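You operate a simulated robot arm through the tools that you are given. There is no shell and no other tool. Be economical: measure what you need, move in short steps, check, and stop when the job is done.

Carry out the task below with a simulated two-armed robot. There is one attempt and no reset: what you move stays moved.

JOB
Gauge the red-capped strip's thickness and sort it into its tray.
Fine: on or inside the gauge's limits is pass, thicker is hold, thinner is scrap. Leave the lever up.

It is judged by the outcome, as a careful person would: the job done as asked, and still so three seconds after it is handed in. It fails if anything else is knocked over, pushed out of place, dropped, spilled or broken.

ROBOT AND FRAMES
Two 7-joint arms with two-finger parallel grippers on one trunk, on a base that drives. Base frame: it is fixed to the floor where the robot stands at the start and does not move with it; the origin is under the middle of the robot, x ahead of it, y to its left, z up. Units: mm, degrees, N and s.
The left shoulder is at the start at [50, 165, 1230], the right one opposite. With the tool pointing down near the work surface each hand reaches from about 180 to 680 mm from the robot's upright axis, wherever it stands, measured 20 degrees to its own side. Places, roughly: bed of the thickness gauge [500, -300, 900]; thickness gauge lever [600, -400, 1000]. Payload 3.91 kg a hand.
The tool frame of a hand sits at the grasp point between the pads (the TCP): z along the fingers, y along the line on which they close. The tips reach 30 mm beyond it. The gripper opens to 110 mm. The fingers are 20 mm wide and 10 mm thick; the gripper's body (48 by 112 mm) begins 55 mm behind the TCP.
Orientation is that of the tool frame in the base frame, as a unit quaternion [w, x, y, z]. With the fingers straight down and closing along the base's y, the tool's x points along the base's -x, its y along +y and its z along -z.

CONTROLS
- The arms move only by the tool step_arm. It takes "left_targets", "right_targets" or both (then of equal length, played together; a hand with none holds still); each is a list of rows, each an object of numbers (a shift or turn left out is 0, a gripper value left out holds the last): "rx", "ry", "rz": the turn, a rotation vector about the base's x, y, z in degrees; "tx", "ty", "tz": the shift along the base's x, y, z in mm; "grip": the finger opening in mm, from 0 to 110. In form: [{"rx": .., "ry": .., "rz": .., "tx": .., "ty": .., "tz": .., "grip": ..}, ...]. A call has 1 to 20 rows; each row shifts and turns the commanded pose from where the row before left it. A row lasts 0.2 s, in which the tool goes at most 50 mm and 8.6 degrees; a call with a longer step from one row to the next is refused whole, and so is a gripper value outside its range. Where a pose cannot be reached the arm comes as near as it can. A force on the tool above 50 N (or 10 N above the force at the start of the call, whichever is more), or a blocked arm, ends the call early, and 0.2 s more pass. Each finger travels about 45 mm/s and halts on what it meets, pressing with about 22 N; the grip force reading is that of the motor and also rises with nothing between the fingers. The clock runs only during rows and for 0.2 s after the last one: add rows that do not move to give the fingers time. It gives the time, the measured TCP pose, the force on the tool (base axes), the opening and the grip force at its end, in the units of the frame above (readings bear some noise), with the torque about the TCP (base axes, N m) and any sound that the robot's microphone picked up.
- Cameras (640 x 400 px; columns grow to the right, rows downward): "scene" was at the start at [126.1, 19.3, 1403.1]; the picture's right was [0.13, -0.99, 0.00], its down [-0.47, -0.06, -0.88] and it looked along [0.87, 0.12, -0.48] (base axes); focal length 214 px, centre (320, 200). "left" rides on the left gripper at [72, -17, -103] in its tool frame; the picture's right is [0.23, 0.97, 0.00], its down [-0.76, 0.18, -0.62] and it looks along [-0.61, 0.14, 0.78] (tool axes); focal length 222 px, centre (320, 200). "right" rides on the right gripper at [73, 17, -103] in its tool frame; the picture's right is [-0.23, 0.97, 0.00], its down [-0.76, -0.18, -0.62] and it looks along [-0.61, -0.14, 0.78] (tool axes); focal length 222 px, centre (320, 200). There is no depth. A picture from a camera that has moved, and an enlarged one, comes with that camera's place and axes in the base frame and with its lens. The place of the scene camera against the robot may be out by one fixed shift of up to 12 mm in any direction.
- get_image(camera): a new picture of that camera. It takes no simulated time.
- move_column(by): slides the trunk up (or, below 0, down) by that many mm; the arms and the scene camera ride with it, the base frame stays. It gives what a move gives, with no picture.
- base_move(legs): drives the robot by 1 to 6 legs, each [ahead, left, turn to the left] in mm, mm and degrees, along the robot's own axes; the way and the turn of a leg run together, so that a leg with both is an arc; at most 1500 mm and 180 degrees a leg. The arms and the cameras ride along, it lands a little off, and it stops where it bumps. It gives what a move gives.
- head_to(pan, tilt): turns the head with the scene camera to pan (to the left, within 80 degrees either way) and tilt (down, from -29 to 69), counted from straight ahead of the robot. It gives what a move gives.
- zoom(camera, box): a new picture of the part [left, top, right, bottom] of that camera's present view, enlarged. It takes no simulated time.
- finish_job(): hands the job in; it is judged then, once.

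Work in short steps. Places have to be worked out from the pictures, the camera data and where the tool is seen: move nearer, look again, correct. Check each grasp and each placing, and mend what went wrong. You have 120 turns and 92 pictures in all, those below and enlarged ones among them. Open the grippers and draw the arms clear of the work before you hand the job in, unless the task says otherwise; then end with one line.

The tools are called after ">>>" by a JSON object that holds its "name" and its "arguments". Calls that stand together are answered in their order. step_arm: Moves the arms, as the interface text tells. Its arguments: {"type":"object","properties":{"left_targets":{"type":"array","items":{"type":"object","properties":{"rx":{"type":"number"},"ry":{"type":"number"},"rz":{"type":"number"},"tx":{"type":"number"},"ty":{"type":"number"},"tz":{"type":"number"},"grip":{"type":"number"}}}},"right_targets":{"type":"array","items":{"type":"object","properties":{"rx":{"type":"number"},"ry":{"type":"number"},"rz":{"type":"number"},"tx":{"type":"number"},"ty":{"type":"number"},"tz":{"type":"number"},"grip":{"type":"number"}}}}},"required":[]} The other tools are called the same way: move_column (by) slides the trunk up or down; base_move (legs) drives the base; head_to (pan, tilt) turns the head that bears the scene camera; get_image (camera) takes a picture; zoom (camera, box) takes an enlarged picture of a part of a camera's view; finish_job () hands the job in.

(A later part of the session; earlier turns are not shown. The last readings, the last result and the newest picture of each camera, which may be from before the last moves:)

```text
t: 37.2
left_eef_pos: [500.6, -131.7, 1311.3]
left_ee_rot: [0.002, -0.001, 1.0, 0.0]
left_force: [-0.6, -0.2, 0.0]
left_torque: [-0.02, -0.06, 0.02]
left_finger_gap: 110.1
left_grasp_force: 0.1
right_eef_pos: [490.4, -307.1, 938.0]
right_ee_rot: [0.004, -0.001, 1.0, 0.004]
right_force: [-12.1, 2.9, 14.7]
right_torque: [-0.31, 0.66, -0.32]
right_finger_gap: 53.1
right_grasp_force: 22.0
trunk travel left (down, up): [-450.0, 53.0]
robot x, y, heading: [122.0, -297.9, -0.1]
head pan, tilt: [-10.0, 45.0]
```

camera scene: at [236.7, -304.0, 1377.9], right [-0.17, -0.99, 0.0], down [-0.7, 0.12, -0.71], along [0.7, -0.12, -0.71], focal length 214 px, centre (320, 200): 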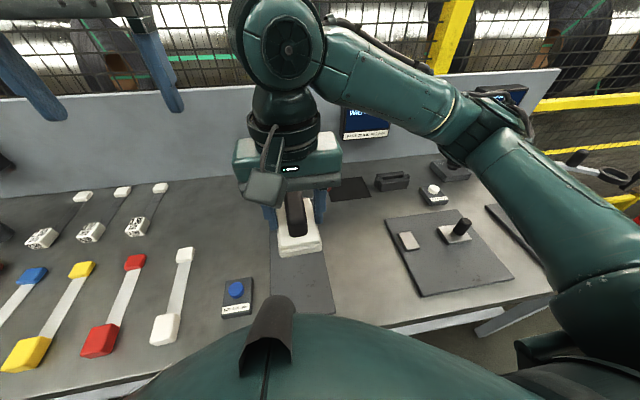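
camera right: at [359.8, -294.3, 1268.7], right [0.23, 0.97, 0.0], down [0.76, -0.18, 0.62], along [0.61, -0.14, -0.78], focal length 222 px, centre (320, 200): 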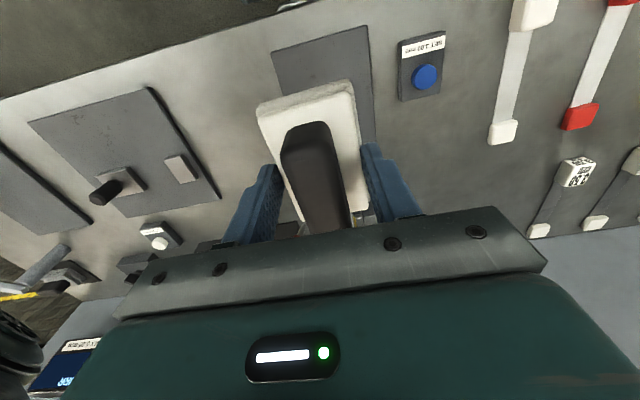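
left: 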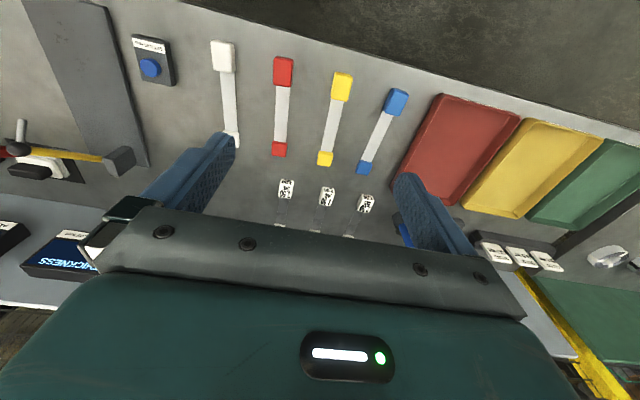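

Good wiping force (~15 N). I continue across the remaining width.

>>> {"name": "step_arm", "arguments": {"right_targets": [{"ty": 18}, {"tx": -20}, {"tx": -20}, {"tx": -18}, {"ty": 18}, {"tx": 20}, {"tx": 20}, {"tx": 18}, {"ty": 15}, {"tx": -20}, {"tx": -20}, {"tx": -18}, {"ty": -25}, {"ty": -25}, {"ty": -25}, {}]}}

>>> {"name": "step_arm", "arguments": {"right_targets": [{"tz": 10}, {"tz": 30}, {"tz": 40, "ty": -20}, {"tz": 45, "ty": -30, "tx": 20}, {"tz": 45, "tx": 20, "ty": -30}, {"tz": 45, "tx": 25, "ty": -30}, {}]}}

>>> {"name": "get_image", "arguments": {"camera": "right"}}

>>> {"name": "get_image", "arguments": {"camera": "scene"}}

```text
t: 40.6
left_eef_pos: [501.9, -129.8, 1311.6]
left_ee_rot: [0.0, 0.0, 1.0, -0.001]
left_force: [-0.7, 1.1, 0.1]
left_torque: [0.0, -0.01, 0.0]
left_finger_gap: 109.8
left_grasp_force: 0.1
right_eef_pos: [433.6, -329.0, 938.6]
right_ee_rot: [0.003, -0.001, 1.0, 0.004]
right_force: [-3.3, 16.5, 20.7]
right_torque: [0.15, 0.26, -0.17]
right_finger_gap: 53.3
right_grasp_force: 21.8
trunk travel left (down, up): [-450.0, 53.0]
robot x, y, heading: [118.9, -297.1, 0.2]
head pan, tilt: [-10.0, 45.0]
```

```text
refused: row 4 steps farther than a row can; nothing moved
```

```text
57 pictures are left
camera right: at [360.4, -312.3, 1040.8], right [0.22, 0.97, 0.01], down [0.76, -0.18, 0.63], along [0.61, -0.13, -0.78], focal length 222 px, centre (320, 200)
```

right: 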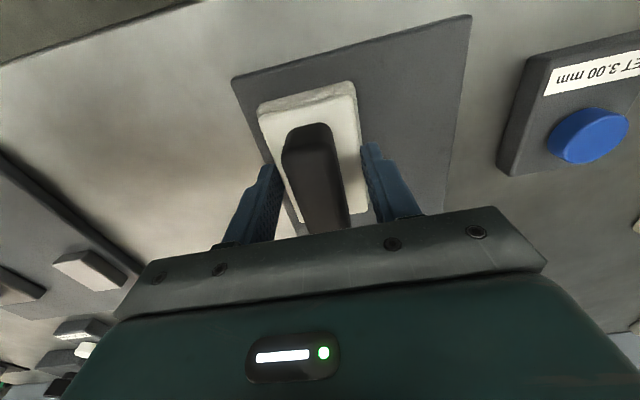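

```text
56 pictures are left
camera scene: at [235.1, -301.7, 1378.2], right [-0.17, -0.99, 0.0], down [-0.7, 0.12, -0.71], along [0.7, -0.12, -0.71], focal length 214 px, centre (320, 200)
```

scene: 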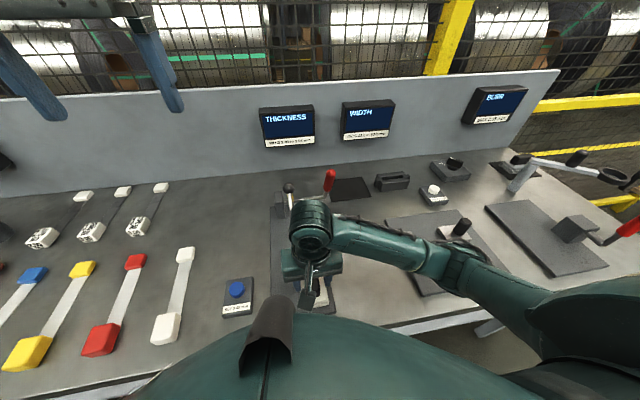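

The specks are gone where wiped. I lift and return the wiper to its mat along the reverse path.

>>> {"name": "step_arm", "arguments": {"right_targets": [{"tz": 10}, {"tz": 25}, {"tz": 40}, {"tz": 40}, {"tz": 40}, {"tz": 40}, {"tz": 32}, {}]}}

>>> {"name": "zoom", "arguments": {"camera": "right", "box": [220, 0, 460, 200]}}

>>> {"name": "step_arm", "arguments": {"right_targets": [{"tx": 15, "ty": -5, "rz": 5}, {"tx": 25, "ty": -15, "rz": 7}, {"tx": 28, "ty": -16, "rz": 8}, {"tx": 28, "ty": -16, "rz": 8}, {"tx": 28, "ty": -16, "rz": 8}, {"tx": 28, "ty": -16, "rz": 8}, {"tx": 28, "ty": -16, "rz": 8}, {"tx": 28, "ty": -16, "rz": 8}, {"tx": 28, "ty": -16, "rz": 8}, {"tx": 28, "ty": -16, "rz": 8}, {"tx": 25, "ty": -15, "rz": 8}, {"tx": 20, "ty": -10, "rz": 6}, {"tx": 11}, {}]}}

```text
t: 42.4
left_eef_pos: [504.4, -132.1, 1310.9]
left_ee_rot: [0.0, -0.001, 1.0, 0.001]
left_force: [-1.0, -0.2, 0.0]
left_torque: [0.0, -0.04, -0.02]
left_finger_gap: 110.2
left_grasp_force: 0.0
right_eef_pos: [434.0, -330.5, 1164.0]
right_ee_rot: [0.002, 0.0, 1.0, 0.004]
right_force: [-0.3, 0.2, -1.6]
right_torque: [-0.02, -0.02, -0.04]
right_finger_gap: 53.2
right_grasp_force: 21.9
trunk travel left (down, up): [-450.0, 53.0]
robot x, y, heading: [120.9, -298.7, 0.0]
head pan, tilt: [-10.0, 45.0]
```

```text
2.00 times, centred on (340, 100) of right
camera zoom: at [360.3, -313.7, 1267.2], right [0.23, 0.97, 0.01], down [0.76, -0.18, 0.63], along [0.61, -0.14, -0.78], focal length 444 px, centre (280, 400)
```

zoom: 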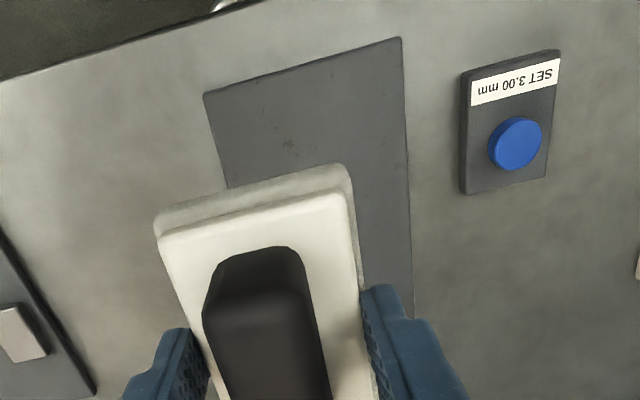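

```text
t: 45.4
left_eef_pos: [503.6, -133.4, 1312.5]
left_ee_rot: [0.0, -0.001, 1.0, 0.0]
left_force: [0.1, -0.5, 0.5]
left_torque: [-0.01, 0.02, 0.01]
left_finger_gap: 110.1
left_grasp_force: 0.0
right_eef_pos: [756.0, -500.7, 1163.8]
right_ee_rot: [0.001, 0.708, -0.707, -0.004]
right_force: [0.4, -0.7, -0.8]
right_torque: [0.0, -0.02, 0.0]
right_finger_gap: 53.2
right_grasp_force: 21.7
trunk travel left (down, up): [-450.0, 53.0]
robot x, y, heading: [121.1, -301.6, 0.3]
head pan, tilt: [-10.0, 45.0]
```

I check the bed now that the hand is away.

>>> {"name": "zoom", "arguments": {"camera": "scene", "box": [230, 170, 370, 320]}}

```text
2.67 times, centred on (300, 245) of scene
camera zoom: at [236.6, -304.2, 1377.9], right [-0.17, -0.99, 0.0], down [-0.7, 0.12, -0.71], along [0.7, -0.12, -0.71], focal length 572 px, centre (373, 80)
```

zoom: 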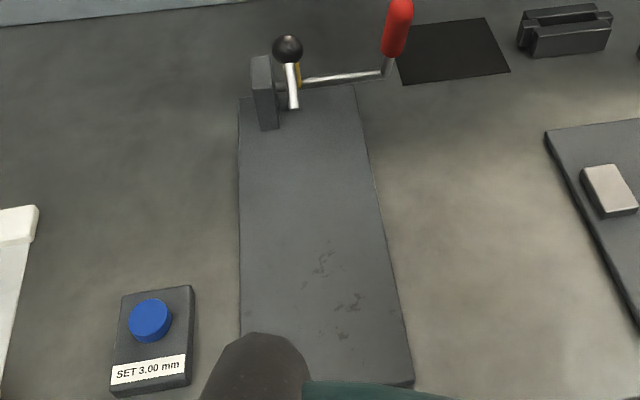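

The marks are unchanged – just surface staining. I set the wiper back down on its mat.

>>> {"name": "step_arm", "arguments": {"right_targets": [{"tz": -40, "ty": -2}, {"tz": -45}, {"tz": -45}, {"tz": -45}, {"tz": -30}, {"tz": -14}, {}]}}

>>> {"name": "step_arm", "arguments": {"right_targets": [{"tz": -4}, {"tz": -4}, {}]}}

```text
t: 47.0
left_eef_pos: [502.8, -132.7, 1310.8]
left_ee_rot: [0.0, -0.001, 1.0, 0.0]
left_force: [0.4, -0.1, 0.5]
left_torque: [-0.02, 0.03, -0.01]
left_finger_gap: 110.1
left_grasp_force: 0.1
right_eef_pos: [753.7, -503.9, 944.4]
right_ee_rot: [0.001, 0.708, -0.706, -0.004]
right_force: [-0.4, 0.2, -1.3]
right_torque: [0.05, 0.0, -0.01]
right_finger_gap: 53.3
right_grasp_force: 21.7
trunk travel left (down, up): [-450.0, 53.0]
robot x, y, heading: [120.9, -298.4, 0.1]
head pan, tilt: [-10.0, 45.0]
```

```text
t: 47.8
left_eef_pos: [503.6, -131.8, 1311.4]
left_ee_rot: [0.0, 0.0, 1.0, 0.0]
left_force: [0.5, -0.9, 0.4]
left_torque: [-0.04, 0.0, -0.03]
left_finger_gap: 110.1
left_grasp_force: 0.1
right_eef_pos: [754.5, -504.8, 936.2]
right_ee_rot: [0.0, -0.707, 0.707, 0.004]
right_force: [-1.0, -0.6, -1.1]
right_torque: [-0.04, 0.01, 0.02]
right_finger_gap: 53.3
right_grasp_force: 21.9
trunk travel left (down, up): [-450.0, 53.0]
robot x, y, heading: [123.4, -298.1, -0.0]
head pan, tilt: [-10.0, 45.0]
```

>>> {"name": "step_arm", "arguments": {"right_targets": [{"tz": -3}, {"tz": -2}, {}]}}

```text
t: 48.6
left_eef_pos: [502.6, -132.8, 1312.6]
left_ee_rot: [0.0, 0.0, 1.0, 0.0]
left_force: [1.1, 0.3, -0.3]
left_torque: [0.01, -0.01, -0.02]
left_finger_gap: 110.0
left_grasp_force: 0.1
right_eef_pos: [754.5, -505.6, 931.0]
right_ee_rot: [0.0, 0.707, -0.707, -0.004]
right_force: [-0.5, -0.6, -1.2]
right_torque: [0.03, 0.01, -0.01]
right_finger_gap: 53.4
right_grasp_force: 21.7
trunk travel left (down, up): [-450.0, 53.0]
robot x, y, heading: [119.9, -296.1, 0.1]
head pan, tilt: [-10.0, 45.0]
```

No contact yet; a few mm more, then open.

>>> {"name": "step_arm", "arguments": {"right_targets": [{"tz": -2}, {"tz": -2}, {}]}}

```text
t: 49.4
left_eef_pos: [502.1, -131.8, 1311.7]
left_ee_rot: [0.001, -0.001, 1.0, 0.0]
left_force: [0.0, 0.7, 0.2]
left_torque: [-0.04, -0.03, 0.01]
left_finger_gap: 110.3
left_grasp_force: 0.1
right_eef_pos: [755.1, -504.4, 928.8]
right_ee_rot: [-0.001, 0.708, -0.707, -0.003]
right_force: [-1.9, -1.2, 7.7]
right_torque: [-0.39, -0.2, -0.09]
right_finger_gap: 53.6
right_grasp_force: 22.1
trunk travel left (down, up): [-450.0, 53.0]
robot x, y, heading: [120.3, -293.8, 0.3]
head pan, tilt: [-10.0, 45.0]
```

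The pad is on its mat. I release it, rise, and look.

>>> {"name": "step_arm", "arguments": {"right_targets": [{"grip": 75}, {}, {}, {"tz": 20}, {"tz": 40}, {"tz": 45}, {"tz": 45}, {"tz": 45}, {}]}}

>>> {"name": "get_image", "arguments": {"camera": "right"}}

```text
t: 51.4
left_eef_pos: [504.1, -132.0, 1311.8]
left_ee_rot: [0.001, -0.001, 1.0, 0.0]
left_force: [0.2, -0.3, 0.0]
left_torque: [0.0, 0.04, 0.02]
left_finger_gap: 109.8
left_grasp_force: 0.1
right_eef_pos: [754.5, -502.3, 1124.3]
right_ee_rot: [0.001, 0.707, -0.707, -0.004]
right_force: [0.2, 0.1, -0.3]
right_torque: [0.02, 0.01, 0.02]
right_finger_gap: 75.1
right_grasp_force: 0.1
trunk travel left (down, up): [-450.0, 53.0]
robot x, y, heading: [121.7, -296.3, 0.1]
head pan, tilt: [-10.0, 45.0]
```

```text
53 pictures are left
camera right: at [738.2, -575.0, 1226.9], right [-0.97, 0.23, 0.01], down [0.18, 0.76, 0.63], along [0.14, 0.61, -0.78], focal length 222 px, centre (320, 200)
```

right: 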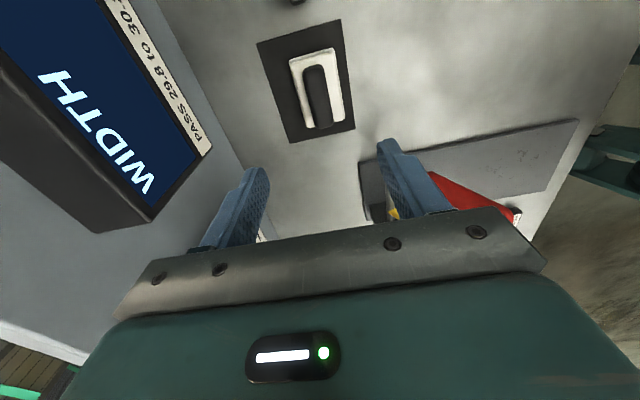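

Wiper is back on its mat. I'll now do an empty zero-check: go to the lever (pivot ≈ (686,932), red handle up to (614,-394,1075)) with fingers closing along y.

>>> {"name": "step_arm", "arguments": {"right_targets": [{"tz": 40, "rz": -8.5, "grip": 60}, {"tz": 40, "rz": -8.5}, {"tx": -20, "rz": -8.5}, {"tx": -20, "rz": -8.5, "ty": 5}, {"tx": -20, "rz": -8.5, "ty": 15}, {"tx": -20, "rz": -8.5, "ty": 15}, {"tx": -20, "rz": -8.5, "ty": 15}, {"tx": -15, "rz": -8.5, "ty": 15}, {"tx": -11, "rz": -8.5, "ty": 15}, {"rz": -8.5, "ty": 15}, {"rz": -5, "ty": 12}, {}]}}

>>> {"name": "get_image", "arguments": {"camera": "right"}}

```text
t: 54.0
left_eef_pos: [502.1, -131.7, 1311.2]
left_ee_rot: [0.0, -0.001, 1.0, 0.0]
left_force: [0.6, 0.0, 1.0]
left_torque: [0.01, 0.01, -0.03]
left_finger_gap: 110.0
left_grasp_force: 0.0
right_eef_pos: [629.1, -397.6, 1203.4]
right_ee_rot: [0.002, 0.001, 1.0, 0.004]
right_force: [-0.2, -0.9, -0.4]
right_torque: [-0.03, 0.0, 0.0]
right_finger_gap: 59.8
right_grasp_force: 0.1
trunk travel left (down, up): [-450.0, 53.0]
robot x, y, heading: [119.3, -297.1, 0.3]
head pan, tilt: [-10.0, 45.0]
```

```text
52 pictures are left
camera right: at [555.2, -380.3, 1306.6], right [0.23, 0.97, 0.01], down [0.76, -0.18, 0.63], along [0.61, -0.14, -0.78], focal length 222 px, centre (320, 200)
```

right: 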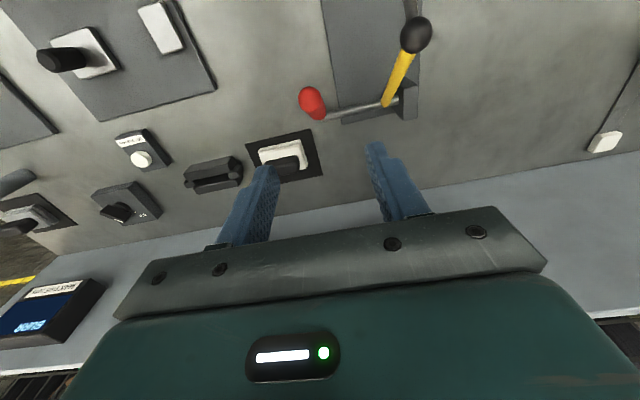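

The handle is at y≈-399, x≈610 at its tip. I descend around it to z≈1048 and close.

>>> {"name": "step_arm", "arguments": {"right_targets": [{"tx": -5, "ty": -1, "tz": -40}, {"tz": -45}, {"tz": -40}, {"tz": -30}, {"grip": 0}, {}, {}, {}, {}]}}

>>> {"name": "zoom", "arguments": {"camera": "scene", "box": [240, 90, 420, 210]}}

```text
t: 56.0
left_eef_pos: [502.5, -134.5, 1312.0]
left_ee_rot: [0.001, 0.0, 1.0, 0.001]
left_force: [0.4, 0.1, 0.9]
left_torque: [-0.03, 0.01, 0.03]
left_finger_gap: 110.0
left_grasp_force: 0.1
right_eef_pos: [623.3, -402.3, 1049.0]
right_ee_rot: [0.003, 0.002, 1.0, 0.003]
right_force: [-1.6, -19.3, 1.3]
right_torque: [-0.52, -0.02, -0.32]
right_finger_gap: 22.5
right_grasp_force: 44.5
trunk travel left (down, up): [-450.0, 53.0]
robot x, y, heading: [116.5, -298.1, 0.4]
head pan, tilt: [-10.0, 45.0]
```

```text
3.33 times, centred on (330, 150) of scene
camera zoom: at [236.2, -306.5, 1377.9], right [-0.17, -0.98, 0.0], down [-0.7, 0.12, -0.71], along [0.7, -0.12, -0.71], focal length 715 px, centre (287, 367)
```

zoom: 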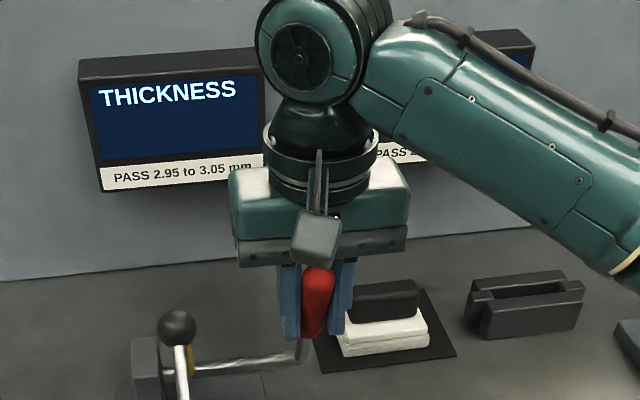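

Handle gripped; slight side force, so I centre by 4 mm and begin pulling along the arc.

>>> {"name": "step_arm", "arguments": {"right_targets": [{"ty": -4}, {"tx": -9.4, "tz": -5.5}, {"tx": -9.5, "tz": -6.7}, {"tx": -8.8, "tz": -7.5}, {}]}}

```text
t: 57.2
left_eef_pos: [500.5, -133.9, 1312.5]
left_ee_rot: [0.001, -0.001, 1.0, 0.0]
left_force: [-0.5, 0.2, -0.2]
left_torque: [-0.03, -0.02, 0.04]
left_finger_gap: 109.9
left_grasp_force: 0.0
right_eef_pos: [595.8, -403.3, 1029.0]
right_ee_rot: [0.004, -0.001, 1.0, 0.005]
right_force: [1.9, -6.6, 18.0]
right_torque: [-0.57, -1.55, -0.25]
right_finger_gap: 22.4
right_grasp_force: 44.9
trunk travel left (down, up): [-450.0, 53.0]
robot x, y, heading: [120.8, -300.0, 0.2]
head pan, tilt: [-10.0, 45.0]
```

Lever follows; the pads resist handle rotation, so I tilt the tool along with it while continuing the arc.

>>> {"name": "step_arm", "arguments": {"right_targets": [{"tx": -8.1, "tz": -8.3, "ry": -6}, {"tx": -7.4, "tz": -9, "ry": -6}, {"tx": -6.6, "tz": -9.5, "ry": -6}, {"tx": -5.7, "tz": -10.1, "ry": -5}, {}]}}

>>> {"name": "zoom", "arguments": {"camera": "scene", "box": [240, 90, 420, 210]}}

```text
t: 58.4
left_eef_pos: [502.0, -131.5, 1312.8]
left_ee_rot: [0.001, -0.001, 1.0, 0.0]
left_force: [-0.5, 0.8, -0.3]
left_torque: [0.01, 0.0, -0.01]
left_finger_gap: 110.1
left_grasp_force: 0.0
right_eef_pos: [566.7, -403.0, 990.6]
right_ee_rot: [0.203, -0.001, 0.979, 0.003]
right_force: [-2.6, 2.2, 6.5]
right_torque: [-0.25, -0.63, -0.47]
right_finger_gap: 22.3
right_grasp_force: 45.2
trunk travel left (down, up): [-450.0, 53.0]
robot x, y, heading: [121.1, -297.7, 0.3]
head pan, tilt: [-10.0, 45.0]
```

```text
3.33 times, centred on (330, 150) of scene
camera zoom: at [235.6, -303.4, 1378.0], right [-0.17, -0.99, 0.0], down [-0.7, 0.12, -0.71], along [0.7, -0.12, -0.71], focal length 715 px, centre (287, 367)
```

zoom: 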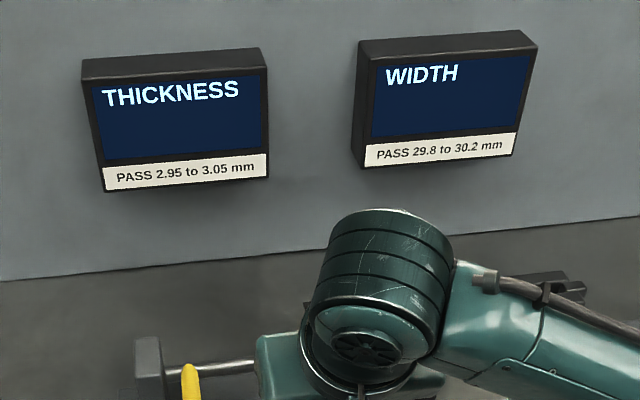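

Smooth, about 36° so far. Continue downward in short steps until it seats.

>>> {"name": "step_arm", "arguments": {"right_targets": [{"tx": -4.8, "tz": -10.6, "ry": -6}, {"tx": -2, "tz": -5.5, "ry": -3}, {}]}}

>>> {"name": "get_image", "arguments": {"camera": "scene"}}

```text
t: 59.2
left_eef_pos: [503.3, -132.0, 1310.9]
left_ee_rot: [0.0, -0.001, 1.0, 0.001]
left_force: [0.1, -1.1, 0.0]
left_torque: [0.01, -0.01, -0.02]
left_finger_gap: 110.2
left_grasp_force: 0.1
right_eef_pos: [561.6, -402.9, 974.0]
right_ee_rot: [0.276, -0.001, 0.961, 0.003]
right_force: [-5.0, 4.7, -4.3]
right_torque: [-0.12, 0.42, -0.61]
right_finger_gap: 22.6
right_grasp_force: 45.4
trunk travel left (down, up): [-450.0, 53.0]
robot x, y, heading: [121.3, -300.3, 0.0]
head pan, tilt: [-10.0, 45.0]
```

```text
49 pictures are left
camera scene: at [236.2, -303.3, 1377.9], right [-0.17, -0.99, 0.0], down [-0.7, 0.12, -0.71], along [0.7, -0.12, -0.71], focal length 214 px, centre (320, 200)
```

scene: 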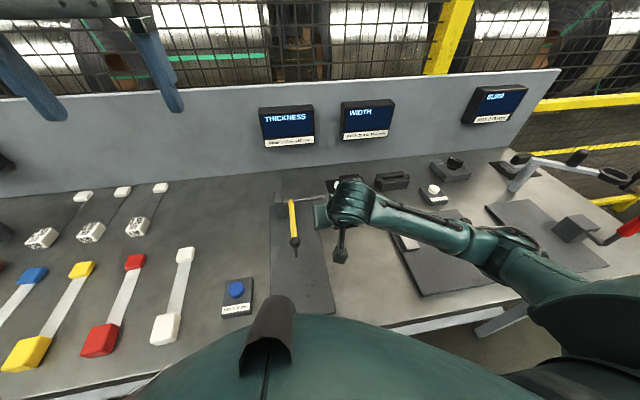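

The pressing arm is near the bed; a few more degrees.

>>> {"name": "step_arm", "arguments": {"right_targets": [{"tx": -1.6, "tz": -5.5, "ry": -2}, {"tx": -1.4, "tz": -5.5, "ry": -2}, {}]}}

>>> {"name": "zoom", "arguments": {"camera": "scene", "box": [220, 90, 370, 300]}}

```text
t: 60.0
left_eef_pos: [502.3, -131.1, 1310.8]
left_ee_rot: [0.0, -0.001, 1.0, -0.001]
left_force: [0.8, -1.0, -0.5]
left_torque: [0.0, 0.04, 0.04]
left_finger_gap: 110.0
left_grasp_force: 0.0
right_eef_pos: [558.9, -402.8, 965.1]
right_ee_rot: [0.313, -0.002, 0.95, 0.003]
right_force: [-3.0, 9.3, 2.7]
right_torque: [-0.22, -0.23, -0.57]
right_finger_gap: 22.4
right_grasp_force: 44.9
trunk travel left (down, up): [-450.0, 53.0]
robot x, y, heading: [119.5, -297.3, 0.1]
head pan, tilt: [-10.0, 45.0]
```

```text
1.90 times, centred on (295, 195) of scene
camera zoom: at [236.1, -302.7, 1378.0], right [-0.17, -0.99, 0.0], down [-0.7, 0.12, -0.71], along [0.7, -0.12, -0.71], focal length 408 px, centre (368, 210)
```

zoom: 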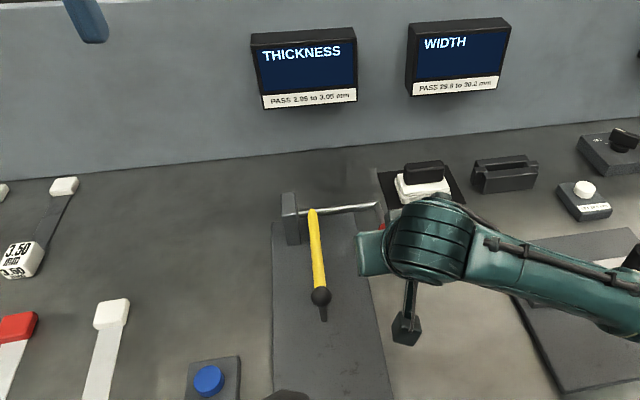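

Arm tip is about over (519,-291); a bit more to seat.

>>> {"name": "step_arm", "arguments": {"right_targets": [{"tx": -1.2, "tz": -5, "ry": -2}, {"tx": -1, "tz": -4, "ry": -1}, {}]}}

>>> {"name": "zoom", "arguments": {"camera": "scene", "box": [220, 90, 370, 300]}}

```text
t: 60.8
left_eef_pos: [501.8, -130.3, 1312.1]
left_ee_rot: [0.0, -0.001, 1.0, -0.001]
left_force: [0.6, -0.1, -1.4]
left_torque: [0.0, 0.03, -0.02]
left_finger_gap: 110.2
left_grasp_force: 0.0
right_eef_pos: [558.0, -401.8, 955.5]
right_ee_rot: [0.34, -0.001, 0.94, 0.004]
right_force: [3.6, 8.4, 12.6]
right_torque: [-0.19, -1.53, -0.37]
right_finger_gap: 22.5
right_grasp_force: 44.3
trunk travel left (down, up): [-450.0, 53.0]
robot x, y, heading: [121.5, -297.1, 0.2]
head pan, tilt: [-10.0, 45.0]
```

```text
1.90 times, centred on (295, 195) of scene
camera zoom: at [235.7, -302.7, 1378.2], right [-0.17, -0.99, 0.0], down [-0.7, 0.12, -0.71], along [0.7, -0.12, -0.71], focal length 408 px, centre (368, 210)
```

zoom: 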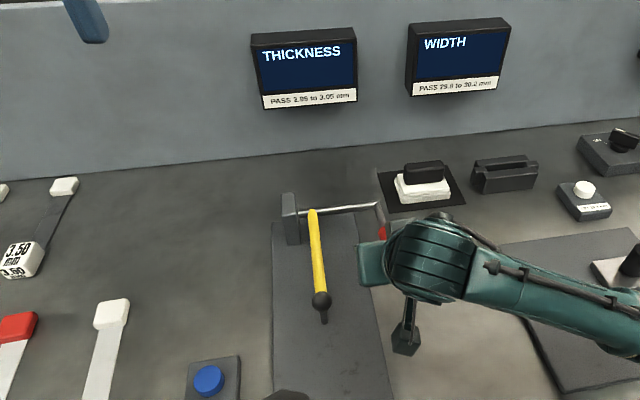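

Force is beginning to rise; push slightly more.

>>> {"name": "step_arm", "arguments": {"right_targets": [{"tx": -0.5, "tz": -4, "ry": -4}, {"tz": -3, "ry": -4}, {}]}}

>>> {"name": "zoom", "arguments": {"camera": "scene", "box": [220, 90, 370, 300]}}

```text
t: 61.6
left_eef_pos: [501.2, -130.9, 1312.2]
left_ee_rot: [0.002, -0.001, 1.0, -0.001]
left_force: [0.2, 0.5, 0.0]
left_torque: [0.0, -0.02, -0.01]
left_finger_gap: 110.0
left_grasp_force: 0.1
right_eef_pos: [558.5, -402.6, 953.6]
right_ee_rot: [0.408, 0.0, 0.913, 0.004]
right_force: [9.1, 5.5, 39.7]
right_torque: [0.06, 1.58, -0.5]
right_finger_gap: 22.5
right_grasp_force: 44.6
trunk travel left (down, up): [-450.0, 53.0]
robot x, y, heading: [120.0, -296.4, 0.2]
head pan, tilt: [-10.0, 45.0]
```

```text
1.90 times, centred on (295, 195) of scene
camera zoom: at [234.8, -302.6, 1378.4], right [-0.17, -0.99, 0.0], down [-0.7, 0.12, -0.71], along [0.7, -0.12, -0.71], focal length 408 px, centre (368, 210)
```

zoom: 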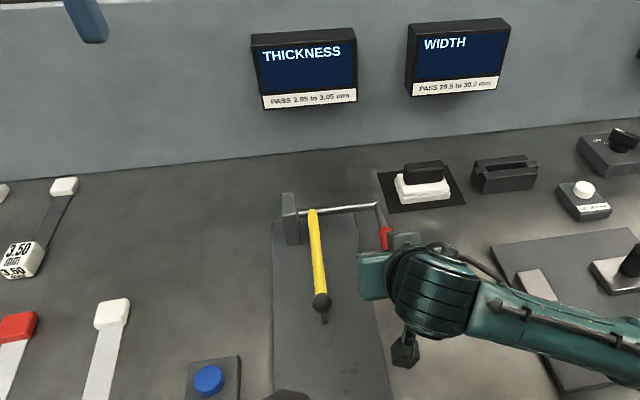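

Seated at about 170° (40 N), and the display gives no number with an empty bed. I swing the lever back up by the reverse path.

>>> {"name": "step_arm", "arguments": {"right_targets": [{"tx": 0.5, "tz": 7, "ry": 6}, {"tx": 2.2, "tz": 9, "ry": 5}, {"tx": 3, "tz": 11, "ry": 4}, {"tx": 6.8, "tz": 16, "ry": 8}, {"tx": 5.7, "tz": 10.1, "ry": 6}, {"tx": 6.6, "tz": 9.5, "ry": 6}, {"tx": 7.4, "tz": 9, "ry": 6}, {"tx": 8.1, "tz": 8.3, "ry": 6}, {"tx": 8.8, "tz": 7.5}, {"tx": 9.5, "tz": 6.7}, {"tx": 9.4, "tz": 5.5}, {}]}}

>>> {"name": "zoom", "arguments": {"camera": "scene", "box": [220, 90, 370, 300]}}

```text
t: 64.2
left_eef_pos: [500.8, -132.3, 1311.7]
left_ee_rot: [0.001, -0.001, 1.0, 0.0]
left_force: [0.2, 0.1, -0.3]
left_torque: [0.01, 0.0, -0.03]
left_finger_gap: 109.8
left_grasp_force: 0.1
right_eef_pos: [622.2, -401.9, 1046.8]
right_ee_rot: [0.0, -0.003, 1.0, 0.001]
right_force: [-25.3, 1.2, -16.9]
right_torque: [-0.69, 1.02, -0.34]
right_finger_gap: 22.9
right_grasp_force: 45.6
trunk travel left (down, up): [-450.0, 53.0]
robot x, y, heading: [121.8, -302.7, 0.1]
head pan, tilt: [-10.0, 45.0]
```

```text
1.90 times, centred on (295, 195) of scene
camera zoom: at [234.8, -304.0, 1377.8], right [-0.17, -0.99, 0.0], down [-0.7, 0.12, -0.71], along [0.7, -0.12, -0.71], focal length 408 px, centre (368, 210)
```

zoom: 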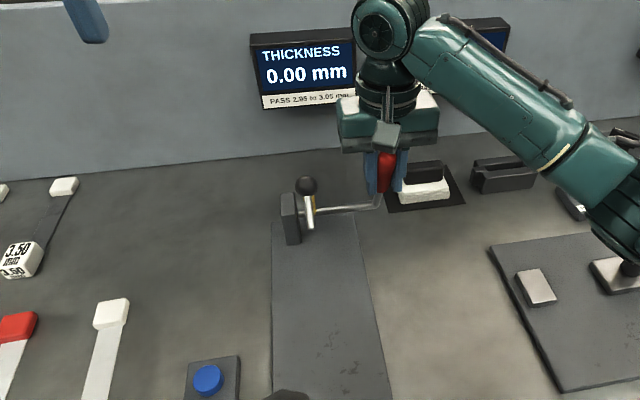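

The display now shows 0.00 mm for the empty bed. A zero alone doesn't prove the 3.00 setting, so I'll check with the 3.00 master. Release the lever, rise clear, and park the right hand.

>>> {"name": "step_arm", "arguments": {"right_targets": [{"tx": -3, "grip": 60}, {}, {}, {"tz": 40}, {"tz": 45}, {"tz": 45}, {"tz": 45}, {"tx": -30, "ty": -30}, {"tx": -30, "ty": -20}, {"tx": -30}, {"tx": -30}, {}]}}

>>> {"name": "base_move", "arguments": {"legs": [[-8, 0, 0], [0, 350, 0]]}}

>>> {"name": "head_to", "arguments": {"pan": 20, "tilt": 45}}

>>> {"name": "get_image", "arguments": {"camera": "scene"}}

>>> {"name": "get_image", "arguments": {"camera": "left"}}

```text
t: 66.8
left_eef_pos: [501.5, -132.4, 1310.8]
left_ee_rot: [0.0, -0.001, 1.0, 0.0]
left_force: [0.7, -1.0, 0.8]
left_torque: [-0.01, 0.0, 0.01]
left_finger_gap: 109.9
left_grasp_force: 0.0
right_eef_pos: [503.3, -454.9, 1221.9]
right_ee_rot: [0.002, 0.0, 1.0, 0.003]
right_force: [-0.5, 0.6, 0.2]
right_torque: [0.01, -0.01, -0.01]
right_finger_gap: 59.7
right_grasp_force: 0.0
trunk travel left (down, up): [-450.0, 53.0]
robot x, y, heading: [125.2, -296.6, -0.1]
head pan, tilt: [-10.0, 45.0]
```

```text
t: 69.4
left_eef_pos: [491.9, 219.9, 1312.6]
left_ee_rot: [-0.001, -0.004, 1.0, 0.0]
left_force: [0.3, 0.8, 0.7]
left_torque: [0.0, 0.01, -0.05]
left_finger_gap: 110.1
left_grasp_force: 0.0
right_eef_pos: [495.5, -102.9, 1222.9]
right_ee_rot: [0.002, -0.003, 1.0, 0.003]
right_force: [0.9, 0.2, -0.2]
right_torque: [0.01, 0.01, -0.01]
right_finger_gap: 60.1
right_grasp_force: 0.1
trunk travel left (down, up): [-450.0, 53.0]
robot x, y, heading: [107.0, 52.5, 0.7]
head pan, tilt: [-10.0, 45.0]
```

```text
t: 70.3
left_eef_pos: [492.6, 219.2, 1311.2]
left_ee_rot: [0.0, -0.003, 1.0, 0.001]
left_force: [0.4, -0.1, 0.1]
left_torque: [0.01, 0.02, 0.02]
left_finger_gap: 109.8
left_grasp_force: 0.0
right_eef_pos: [494.6, -103.0, 1223.6]
right_ee_rot: [0.002, -0.003, 1.0, 0.004]
right_force: [1.0, 0.0, 0.0]
right_torque: [0.0, 0.0, -0.01]
right_finger_gap: 60.3
right_grasp_force: 0.1
trunk travel left (down, up): [-450.0, 53.0]
robot x, y, heading: [107.1, 54.7, 0.4]
head pan, tilt: [20.0, 45.0]
```

```text
44 pictures are left
camera scene: at [223.0, 87.3, 1377.9], right [0.35, -0.94, 0.0], down [-0.66, -0.25, -0.71], along [0.66, 0.25, -0.71], focal length 214 px, centre (320, 200)
```

scene: 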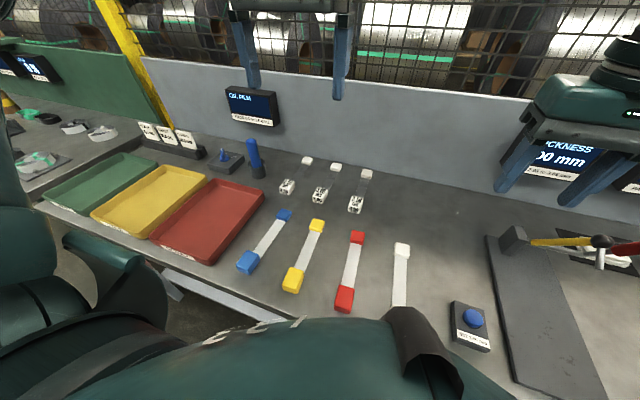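

```text
43 pictures are left
camera left: at [419.8, 201.6, 1414.2], right [-0.23, 0.97, 0.0], down [0.76, 0.18, 0.62], along [0.61, 0.15, -0.78], focal length 222 px, centre (320, 200)
```

left: 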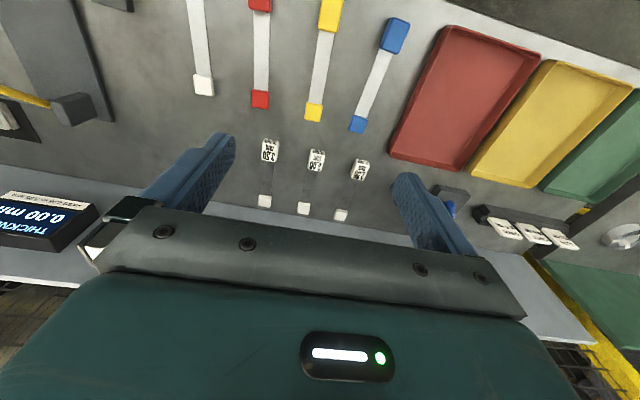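

The 3.00 master's labelled cap is at about (692,259), strip along x. I move the left hand above it and check at z≈1000.

>>> {"name": "step_arm", "arguments": {"left_targets": [{"tx": 28, "ty": 6, "tz": -35, "grip": 80}, {"tx": 28, "ty": 6, "tz": -35}, {"tx": 28, "ty": 6, "tz": -35}, {"tx": 28, "ty": 6, "tz": -35}, {"tx": 28, "ty": 6, "tz": -35}, {"tx": 28, "ty": 6, "tz": -35}, {"tx": 29, "ty": 3, "tz": -35}, {"tz": -35}, {"tz": -30}, {}]}}

>>> {"name": "get_image", "arguments": {"camera": "left"}}

>>> {"name": "zoom", "arguments": {"camera": "scene", "box": [220, 100, 420, 240]}}

```text
t: 72.5
left_eef_pos: [689.3, 258.4, 1001.0]
left_ee_rot: [0.0, -0.003, 1.0, 0.0]
left_force: [-0.4, -0.4, 1.2]
left_torque: [-0.04, -0.03, 0.01]
left_finger_gap: 80.0
left_grasp_force: 0.1
right_eef_pos: [495.1, -102.8, 1222.6]
right_ee_rot: [0.003, -0.002, 1.0, 0.003]
right_force: [-0.2, 0.4, -0.4]
right_torque: [0.0, 0.0, 0.0]
right_finger_gap: 59.9
right_grasp_force: 0.2
trunk travel left (down, up): [-450.0, 53.0]
robot x, y, heading: [111.9, 49.5, 0.3]
head pan, tilt: [20.0, 45.0]
```

```text
42 pictures are left
camera left: at [616.4, 240.5, 1104.2], right [-0.23, 0.97, 0.0], down [0.76, 0.18, 0.62], along [0.61, 0.15, -0.78], focal length 222 px, centre (320, 200)
```

left: 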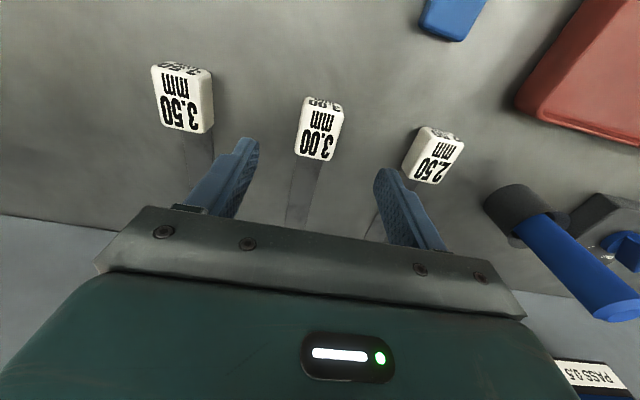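

```text
2.86 times, centred on (320, 170) of scene
camera zoom: at [222.7, 87.2, 1378.0], right [0.35, -0.94, 0.0], down [-0.66, -0.25, -0.71], along [0.66, 0.25, -0.71], focal length 613 px, centre (320, 286)
```

zoom: 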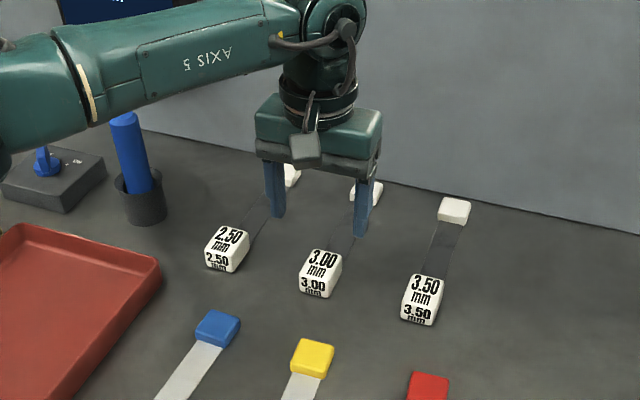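

The cap spans x≈670–718, z≈881–913, y centre 258. I move to x≈694, descend to z 916 and grip.

>>> {"name": "step_arm", "arguments": {"left_targets": [{"tx": 5, "tz": -35}, {"tz": -30}, {"tz": -19}, {"grip": 0}, {}, {}, {}, {}, {}]}}

```text
t: 74.5
left_eef_pos: [694.6, 259.1, 918.8]
left_ee_rot: [-0.001, -0.004, 1.0, 0.0]
left_force: [0.1, 0.3, 0.8]
left_torque: [-0.02, 0.09, -0.02]
left_finger_gap: 37.5
left_grasp_force: 21.8
right_eef_pos: [494.5, -103.6, 1222.6]
right_ee_rot: [0.003, -0.004, 1.0, 0.003]
right_force: [0.2, -0.6, 0.1]
right_torque: [-0.01, 0.01, 0.01]
right_finger_gap: 60.2
right_grasp_force: 0.1
trunk travel left (down, up): [-450.0, 53.0]
robot x, y, heading: [112.3, 54.4, 0.6]
head pan, tilt: [20.0, 45.0]
```

Gripped at 37.5 mm. I lift slowly and check that the strip stays level.

>>> {"name": "step_arm", "arguments": {"left_targets": [{"tz": 8}, {"tz": 15}, {"tz": 25}, {"tz": 30}, {}]}}

>>> {"name": "get_image", "arguments": {"camera": "left"}}

>>> {"name": "zoom", "arguments": {"camera": "scene", "box": [220, 100, 420, 240]}}

```text
t: 75.8
left_eef_pos: [695.4, 258.3, 996.4]
left_ee_rot: [0.0, -0.003, 1.0, 0.0]
left_force: [0.1, 0.4, -1.1]
left_torque: [0.02, 0.08, 0.0]
left_finger_gap: 37.7
left_grasp_force: 21.9
right_eef_pos: [495.4, -103.8, 1222.4]
right_ee_rot: [0.002, -0.003, 1.0, 0.004]
right_force: [0.0, 0.2, -0.7]
right_torque: [-0.01, 0.01, -0.02]
right_finger_gap: 60.2
right_grasp_force: 0.0
trunk travel left (down, up): [-450.0, 53.0]
robot x, y, heading: [110.3, 52.5, 0.5]
head pan, tilt: [20.0, 45.0]
```

```text
40 pictures are left
camera left: at [622.4, 241.1, 1098.5], right [-0.23, 0.97, 0.0], down [0.76, 0.18, 0.62], along [0.61, 0.15, -0.78], focal length 222 px, centre (320, 200)
```

left: 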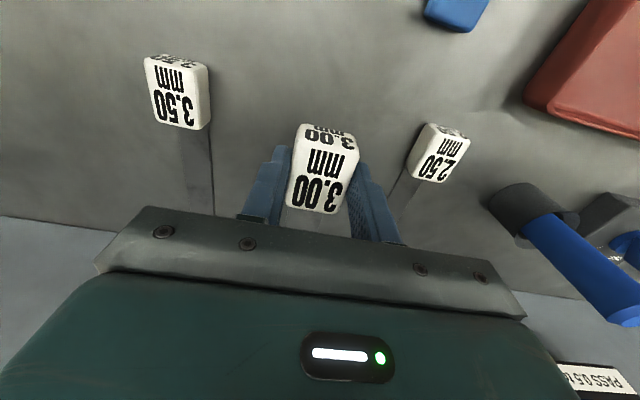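

```text
2.86 times, centred on (320, 170) of scene
camera zoom: at [223.3, 87.3, 1377.9], right [0.35, -0.94, 0.0], down [-0.66, -0.25, -0.71], along [0.66, 0.25, -0.71], focal length 613 px, centre (320, 286)
```

zoom: 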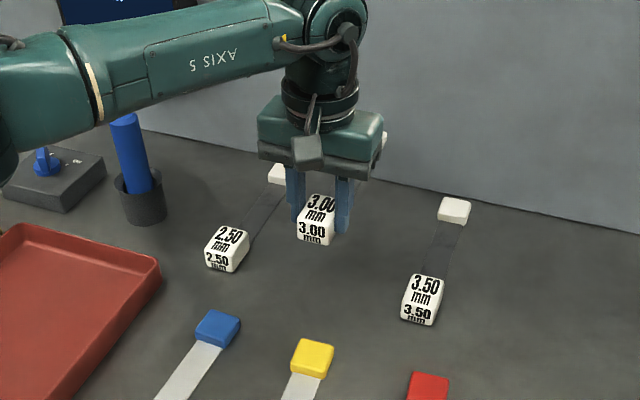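

Held firmly and light. I raise and retract it, then drive back right to the gauge.

>>> {"name": "step_arm", "arguments": {"left_targets": [{"tz": 35}, {"tz": 40}, {"tz": 40}, {"tz": 40}, {"tx": -30, "tz": 10}, {"tx": -35}, {"tx": -35}, {"tx": -35}, {"tx": -35}, {"tx": -25}, {}]}}

>>> {"name": "base_move", "arguments": {"legs": [[0, -375, 0]]}}

>>> {"name": "head_to", "arguments": {"pan": 5, "tilt": 48}}

>>> {"name": "get_image", "arguments": {"camera": "scene"}}

```text
t: 78.2
left_eef_pos: [499.6, 259.9, 1158.6]
left_ee_rot: [0.0, -0.004, 1.0, 0.0]
left_force: [-0.4, 0.5, -0.9]
left_torque: [0.01, 0.1, -0.02]
left_finger_gap: 37.5
left_grasp_force: 22.0
right_eef_pos: [494.9, -105.0, 1222.5]
right_ee_rot: [0.003, -0.003, 1.0, 0.002]
right_force: [-0.1, 0.7, 0.5]
right_torque: [0.01, -0.01, 0.0]
right_finger_gap: 60.0
right_grasp_force: 0.1
trunk travel left (down, up): [-450.0, 53.0]
robot x, y, heading: [110.1, 53.4, 0.5]
head pan, tilt: [20.0, 45.0]
```

```text
t: 80.5
left_eef_pos: [502.2, -117.6, 1159.8]
left_ee_rot: [0.0, -0.005, 1.0, 0.0]
left_force: [-0.4, 0.1, -0.8]
left_torque: [0.01, 0.09, -0.01]
left_finger_gap: 37.7
left_grasp_force: 22.1
right_eef_pos: [498.2, -481.3, 1223.2]
right_ee_rot: [0.003, -0.004, 1.0, 0.003]
right_force: [0.5, 0.0, -0.1]
right_torque: [0.0, 0.02, 0.02]
right_finger_gap: 60.3
right_grasp_force: 0.0
trunk travel left (down, up): [-450.0, 53.0]
robot x, y, heading: [114.6, -322.1, 0.4]
head pan, tilt: [20.0, 45.0]
```

```text
t: 81.3
left_eef_pos: [502.2, -116.1, 1159.5]
left_ee_rot: [0.0, -0.004, 1.0, 0.0]
left_force: [-0.8, 0.4, -0.4]
left_torque: [-0.01, 0.11, 0.0]
left_finger_gap: 37.4
left_grasp_force: 21.8
right_eef_pos: [498.9, -478.8, 1221.4]
right_ee_rot: [0.003, -0.004, 1.0, 0.005]
right_force: [0.1, -0.4, -0.1]
right_torque: [0.02, 0.0, 0.02]
right_finger_gap: 60.0
right_grasp_force: 0.1
trunk travel left (down, up): [-450.0, 53.0]
robot x, y, heading: [112.9, -325.1, 0.3]
head pan, tilt: [5.0, 48.0]
```

```text
38 pictures are left
camera scene: at [228.5, -309.3, 1373.7], right [0.1, -1.0, 0.0], down [-0.74, -0.07, -0.67], along [0.67, 0.06, -0.74], focal length 214 px, centre (320, 200)
```

scene: 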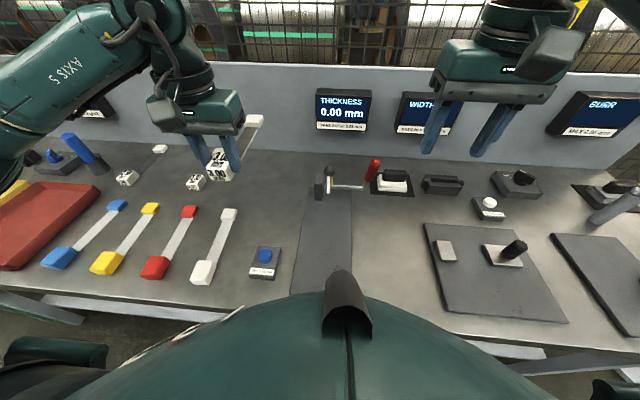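

The gauge still shows 0.00. I lower the master beside the bed to z≈988, then slide it sideways under the raised arm, cap at x≈432.

>>> {"name": "step_arm", "arguments": {"left_targets": [{"tx": -20, "tz": -30}, {"tx": -25, "tz": -35}, {"tx": -25, "tz": -35}, {"tz": -35}, {"tz": -36}, {"ty": -25}, {"ty": -30}, {"ty": -30}, {"ty": -30}, {"ty": -30}, {"ty": -20}, {"ty": -11}, {}]}}

>>> {"name": "get_image", "arguments": {"camera": "scene"}}

>>> {"name": "get_image", "arguments": {"camera": "left"}}

```text
t: 84.1
left_eef_pos: [431.3, -292.2, 990.2]
left_ee_rot: [0.0, -0.004, 1.0, 0.0]
left_force: [0.2, -0.3, -1.6]
left_torque: [0.0, 0.04, -0.01]
left_finger_gap: 37.4
left_grasp_force: 22.1
right_eef_pos: [498.6, -478.3, 1221.7]
right_ee_rot: [0.002, -0.003, 1.0, 0.004]
right_force: [-0.3, 0.1, -0.3]
right_torque: [0.03, 0.01, -0.03]
right_finger_gap: 60.0
right_grasp_force: 0.1
trunk travel left (down, up): [-450.0, 53.0]
robot x, y, heading: [115.0, -326.5, 0.4]
head pan, tilt: [5.0, 48.0]
```

```text
37 pictures are left
camera scene: at [228.4, -309.4, 1373.7], right [0.1, -1.0, 0.0], down [-0.74, -0.07, -0.67], along [0.67, 0.06, -0.74], focal length 214 px, centre (320, 200)
```

scene: 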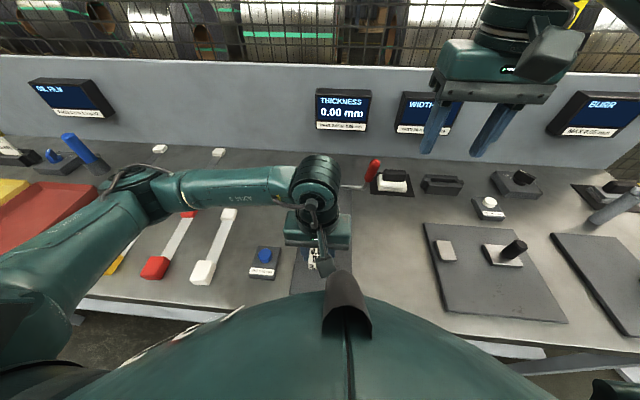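

```text
36 pictures are left
camera left: at [359.3, -310.0, 1092.5], right [-0.24, 0.97, 0.0], down [0.76, 0.18, 0.62], along [0.61, 0.15, -0.78], focal length 222 px, centre (320, 200)
```

left: 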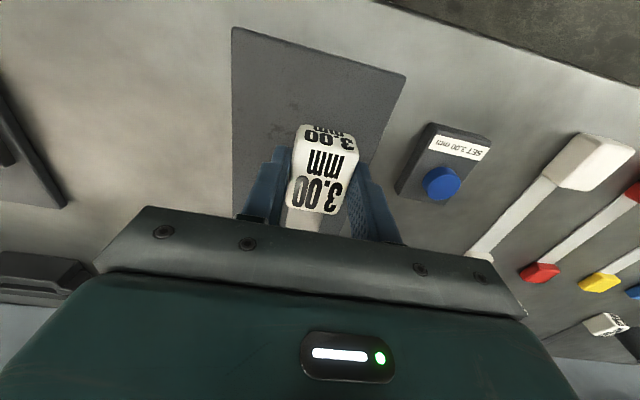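

Well placed over the bed. I lower to just above seating (expected TCP ≈934).

>>> {"name": "step_arm", "arguments": {"left_targets": [{"tz": -25}, {"tz": -18}, {"tz": -8}, {}]}}

>>> {"name": "step_arm", "arguments": {"left_targets": [{"tz": -2.5}, {}]}}

```text
t: 85.1
left_eef_pos: [431.6, -294.2, 936.9]
left_ee_rot: [0.0, -0.005, 1.0, 0.0]
left_force: [0.3, 0.4, -1.0]
left_torque: [-0.03, 0.08, 0.04]
left_finger_gap: 37.7
left_grasp_force: 22.0
right_eef_pos: [498.9, -479.2, 1222.4]
right_ee_rot: [0.002, -0.003, 1.0, 0.003]
right_force: [0.4, 0.4, -1.0]
right_torque: [0.01, 0.0, 0.0]
right_finger_gap: 60.1
right_grasp_force: 0.1
trunk travel left (down, up): [-450.0, 53.0]
robot x, y, heading: [118.6, -322.4, 0.8]
head pan, tilt: [5.0, 48.0]
```

```text
t: 85.7
left_eef_pos: [432.7, -295.5, 934.5]
left_ee_rot: [0.0, -0.004, 1.0, 0.0]
left_force: [0.5, 0.4, -1.2]
left_torque: [0.0, 0.04, 0.0]
left_finger_gap: 37.4
left_grasp_force: 21.7
right_eef_pos: [497.6, -479.0, 1221.7]
right_ee_rot: [0.003, -0.004, 1.0, 0.003]
right_force: [0.4, -0.5, -0.2]
right_torque: [0.0, 0.0, 0.02]
right_finger_gap: 59.8
right_grasp_force: 0.1
trunk travel left (down, up): [-450.0, 53.0]
robot x, y, heading: [113.1, -325.7, 0.3]
head pan, tilt: [5.0, 48.0]
```

Not yet touching; two more small steps.

>>> {"name": "step_arm", "arguments": {"left_targets": [{"tz": -2, "ty": 2}, {}]}}

>>> {"name": "step_arm", "arguments": {"left_targets": [{"tz": -2}, {}]}}

```text
t: 86.3
left_eef_pos: [432.2, -291.5, 933.5]
left_ee_rot: [0.0, -0.004, 1.0, 0.0]
left_force: [0.3, -0.4, -1.4]
left_torque: [0.04, 0.07, 0.0]
left_finger_gap: 37.4
left_grasp_force: 22.0
right_eef_pos: [499.5, -479.2, 1223.1]
right_ee_rot: [0.003, -0.004, 1.0, 0.003]
right_force: [0.3, -0.6, 0.1]
right_torque: [0.01, -0.01, -0.03]
right_finger_gap: 60.1
right_grasp_force: 0.1
trunk travel left (down, up): [-450.0, 53.0]
robot x, y, heading: [114.7, -322.9, 0.5]
head pan, tilt: [5.0, 48.0]
```

```text
t: 86.9
left_eef_pos: [433.4, -291.2, 931.0]
left_ee_rot: [0.001, -0.005, 1.0, 0.0]
left_force: [1.1, 0.0, -1.3]
left_torque: [0.0, 0.06, 0.0]
left_finger_gap: 37.4
left_grasp_force: 21.4
right_eef_pos: [499.0, -479.4, 1222.0]
right_ee_rot: [0.002, -0.003, 1.0, 0.004]
right_force: [-0.5, 1.3, 0.4]
right_torque: [-0.01, -0.03, 0.04]
right_finger_gap: 60.2
right_grasp_force: 0.0
trunk travel left (down, up): [-450.0, 53.0]
robot x, y, heading: [109.4, -323.0, 0.7]
head pan, tilt: [5.0, 48.0]
```

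>>> {"name": "step_arm", "arguments": {"left_targets": [{"tz": -2}, {}]}}

```text
t: 87.5
left_eef_pos: [432.6, -291.2, 930.3]
left_ee_rot: [0.001, -0.005, 1.0, 0.0]
left_force: [-0.5, 0.1, 3.8]
left_torque: [0.02, -0.71, 0.01]
left_finger_gap: 37.2
left_grasp_force: 22.1
right_eef_pos: [499.4, -478.7, 1224.4]
right_ee_rot: [0.002, -0.003, 1.0, 0.003]
right_force: [0.5, -0.4, -0.8]
right_torque: [-0.03, 0.02, 0.02]
right_finger_gap: 60.1
right_grasp_force: 0.0
trunk travel left (down, up): [-450.0, 53.0]
robot x, y, heading: [111.3, -329.5, 0.3]
head pan, tilt: [5.0, 48.0]
```

Seated. I release, rise, move the left hand away to the left, and look at the placement.

>>> {"name": "step_arm", "arguments": {"left_targets": [{"grip": 70}, {}, {}, {"tz": 20}, {"tz": 35}, {"tz": 40}, {"tz": 40, "tx": -10}, {"tz": 40, "ty": 20}, {"ty": 45}, {"ty": 45}, {"ty": 45}, {}]}}

>>> {"name": "zoom", "arguments": {"camera": "scene", "box": [230, 80, 430, 300]}}

```text
t: 90.1
left_eef_pos: [423.7, -135.7, 1108.0]
left_ee_rot: [0.0, -0.005, 1.0, 0.0]
left_force: [-0.1, -0.1, 0.2]
left_torque: [0.02, 0.01, 0.01]
left_finger_gap: 69.9
left_grasp_force: 0.1
right_eef_pos: [498.4, -479.9, 1221.4]
right_ee_rot: [0.002, -0.003, 1.0, 0.003]
right_force: [-0.4, -0.8, -0.3]
right_torque: [0.0, 0.02, -0.01]
right_finger_gap: 59.9
right_grasp_force: 0.1
trunk travel left (down, up): [-450.0, 53.0]
robot x, y, heading: [115.6, -324.7, 0.5]
head pan, tilt: [5.0, 48.0]
```

```text
1.82 times, centred on (330, 190) of scene
camera zoom: at [228.7, -310.2, 1373.7], right [0.1, -1.0, 0.0], down [-0.74, -0.07, -0.67], along [0.67, 0.06, -0.74], focal length 390 px, centre (302, 218)
```

zoom: 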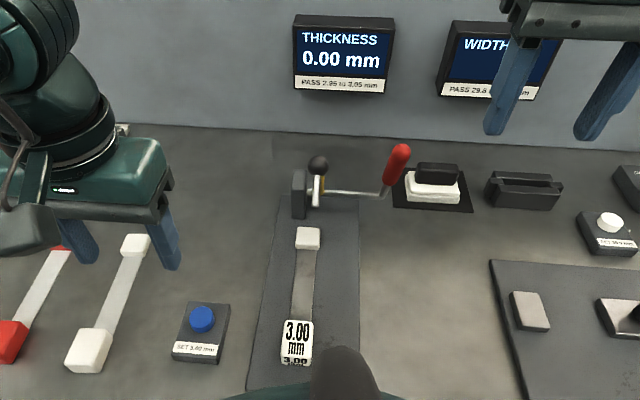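

The master lies centred on the bed. Now the right hand takes the lever as before.

>>> {"name": "step_arm", "arguments": {"right_targets": [{"tx": 35, "ty": 20}, {"tx": 35, "ty": 20}, {"tx": 35, "ty": 20}, {"tx": 18, "ty": 15, "tz": -10}, {"tz": -40}, {"tz": -45}, {"tz": -45}, {"tz": -34}, {"grip": 0}, {}, {}, {}, {}]}}

```text
t: 92.9
left_eef_pos: [425.2, -134.8, 1106.1]
left_ee_rot: [0.0, -0.005, 1.0, -0.001]
left_force: [-0.3, 0.7, 0.2]
left_torque: [-0.03, 0.01, 0.01]
left_finger_gap: 69.9
left_grasp_force: 0.1
right_eef_pos: [619.3, -402.5, 1048.7]
right_ee_rot: [0.003, -0.004, 1.0, 0.002]
right_force: [0.6, 11.4, -1.8]
right_torque: [-1.08, -0.07, -0.48]
right_finger_gap: 22.7
right_grasp_force: 44.7
trunk travel left (down, up): [-450.0, 53.0]
robot x, y, heading: [114.3, -324.5, 0.6]
head pan, tilt: [5.0, 48.0]
```

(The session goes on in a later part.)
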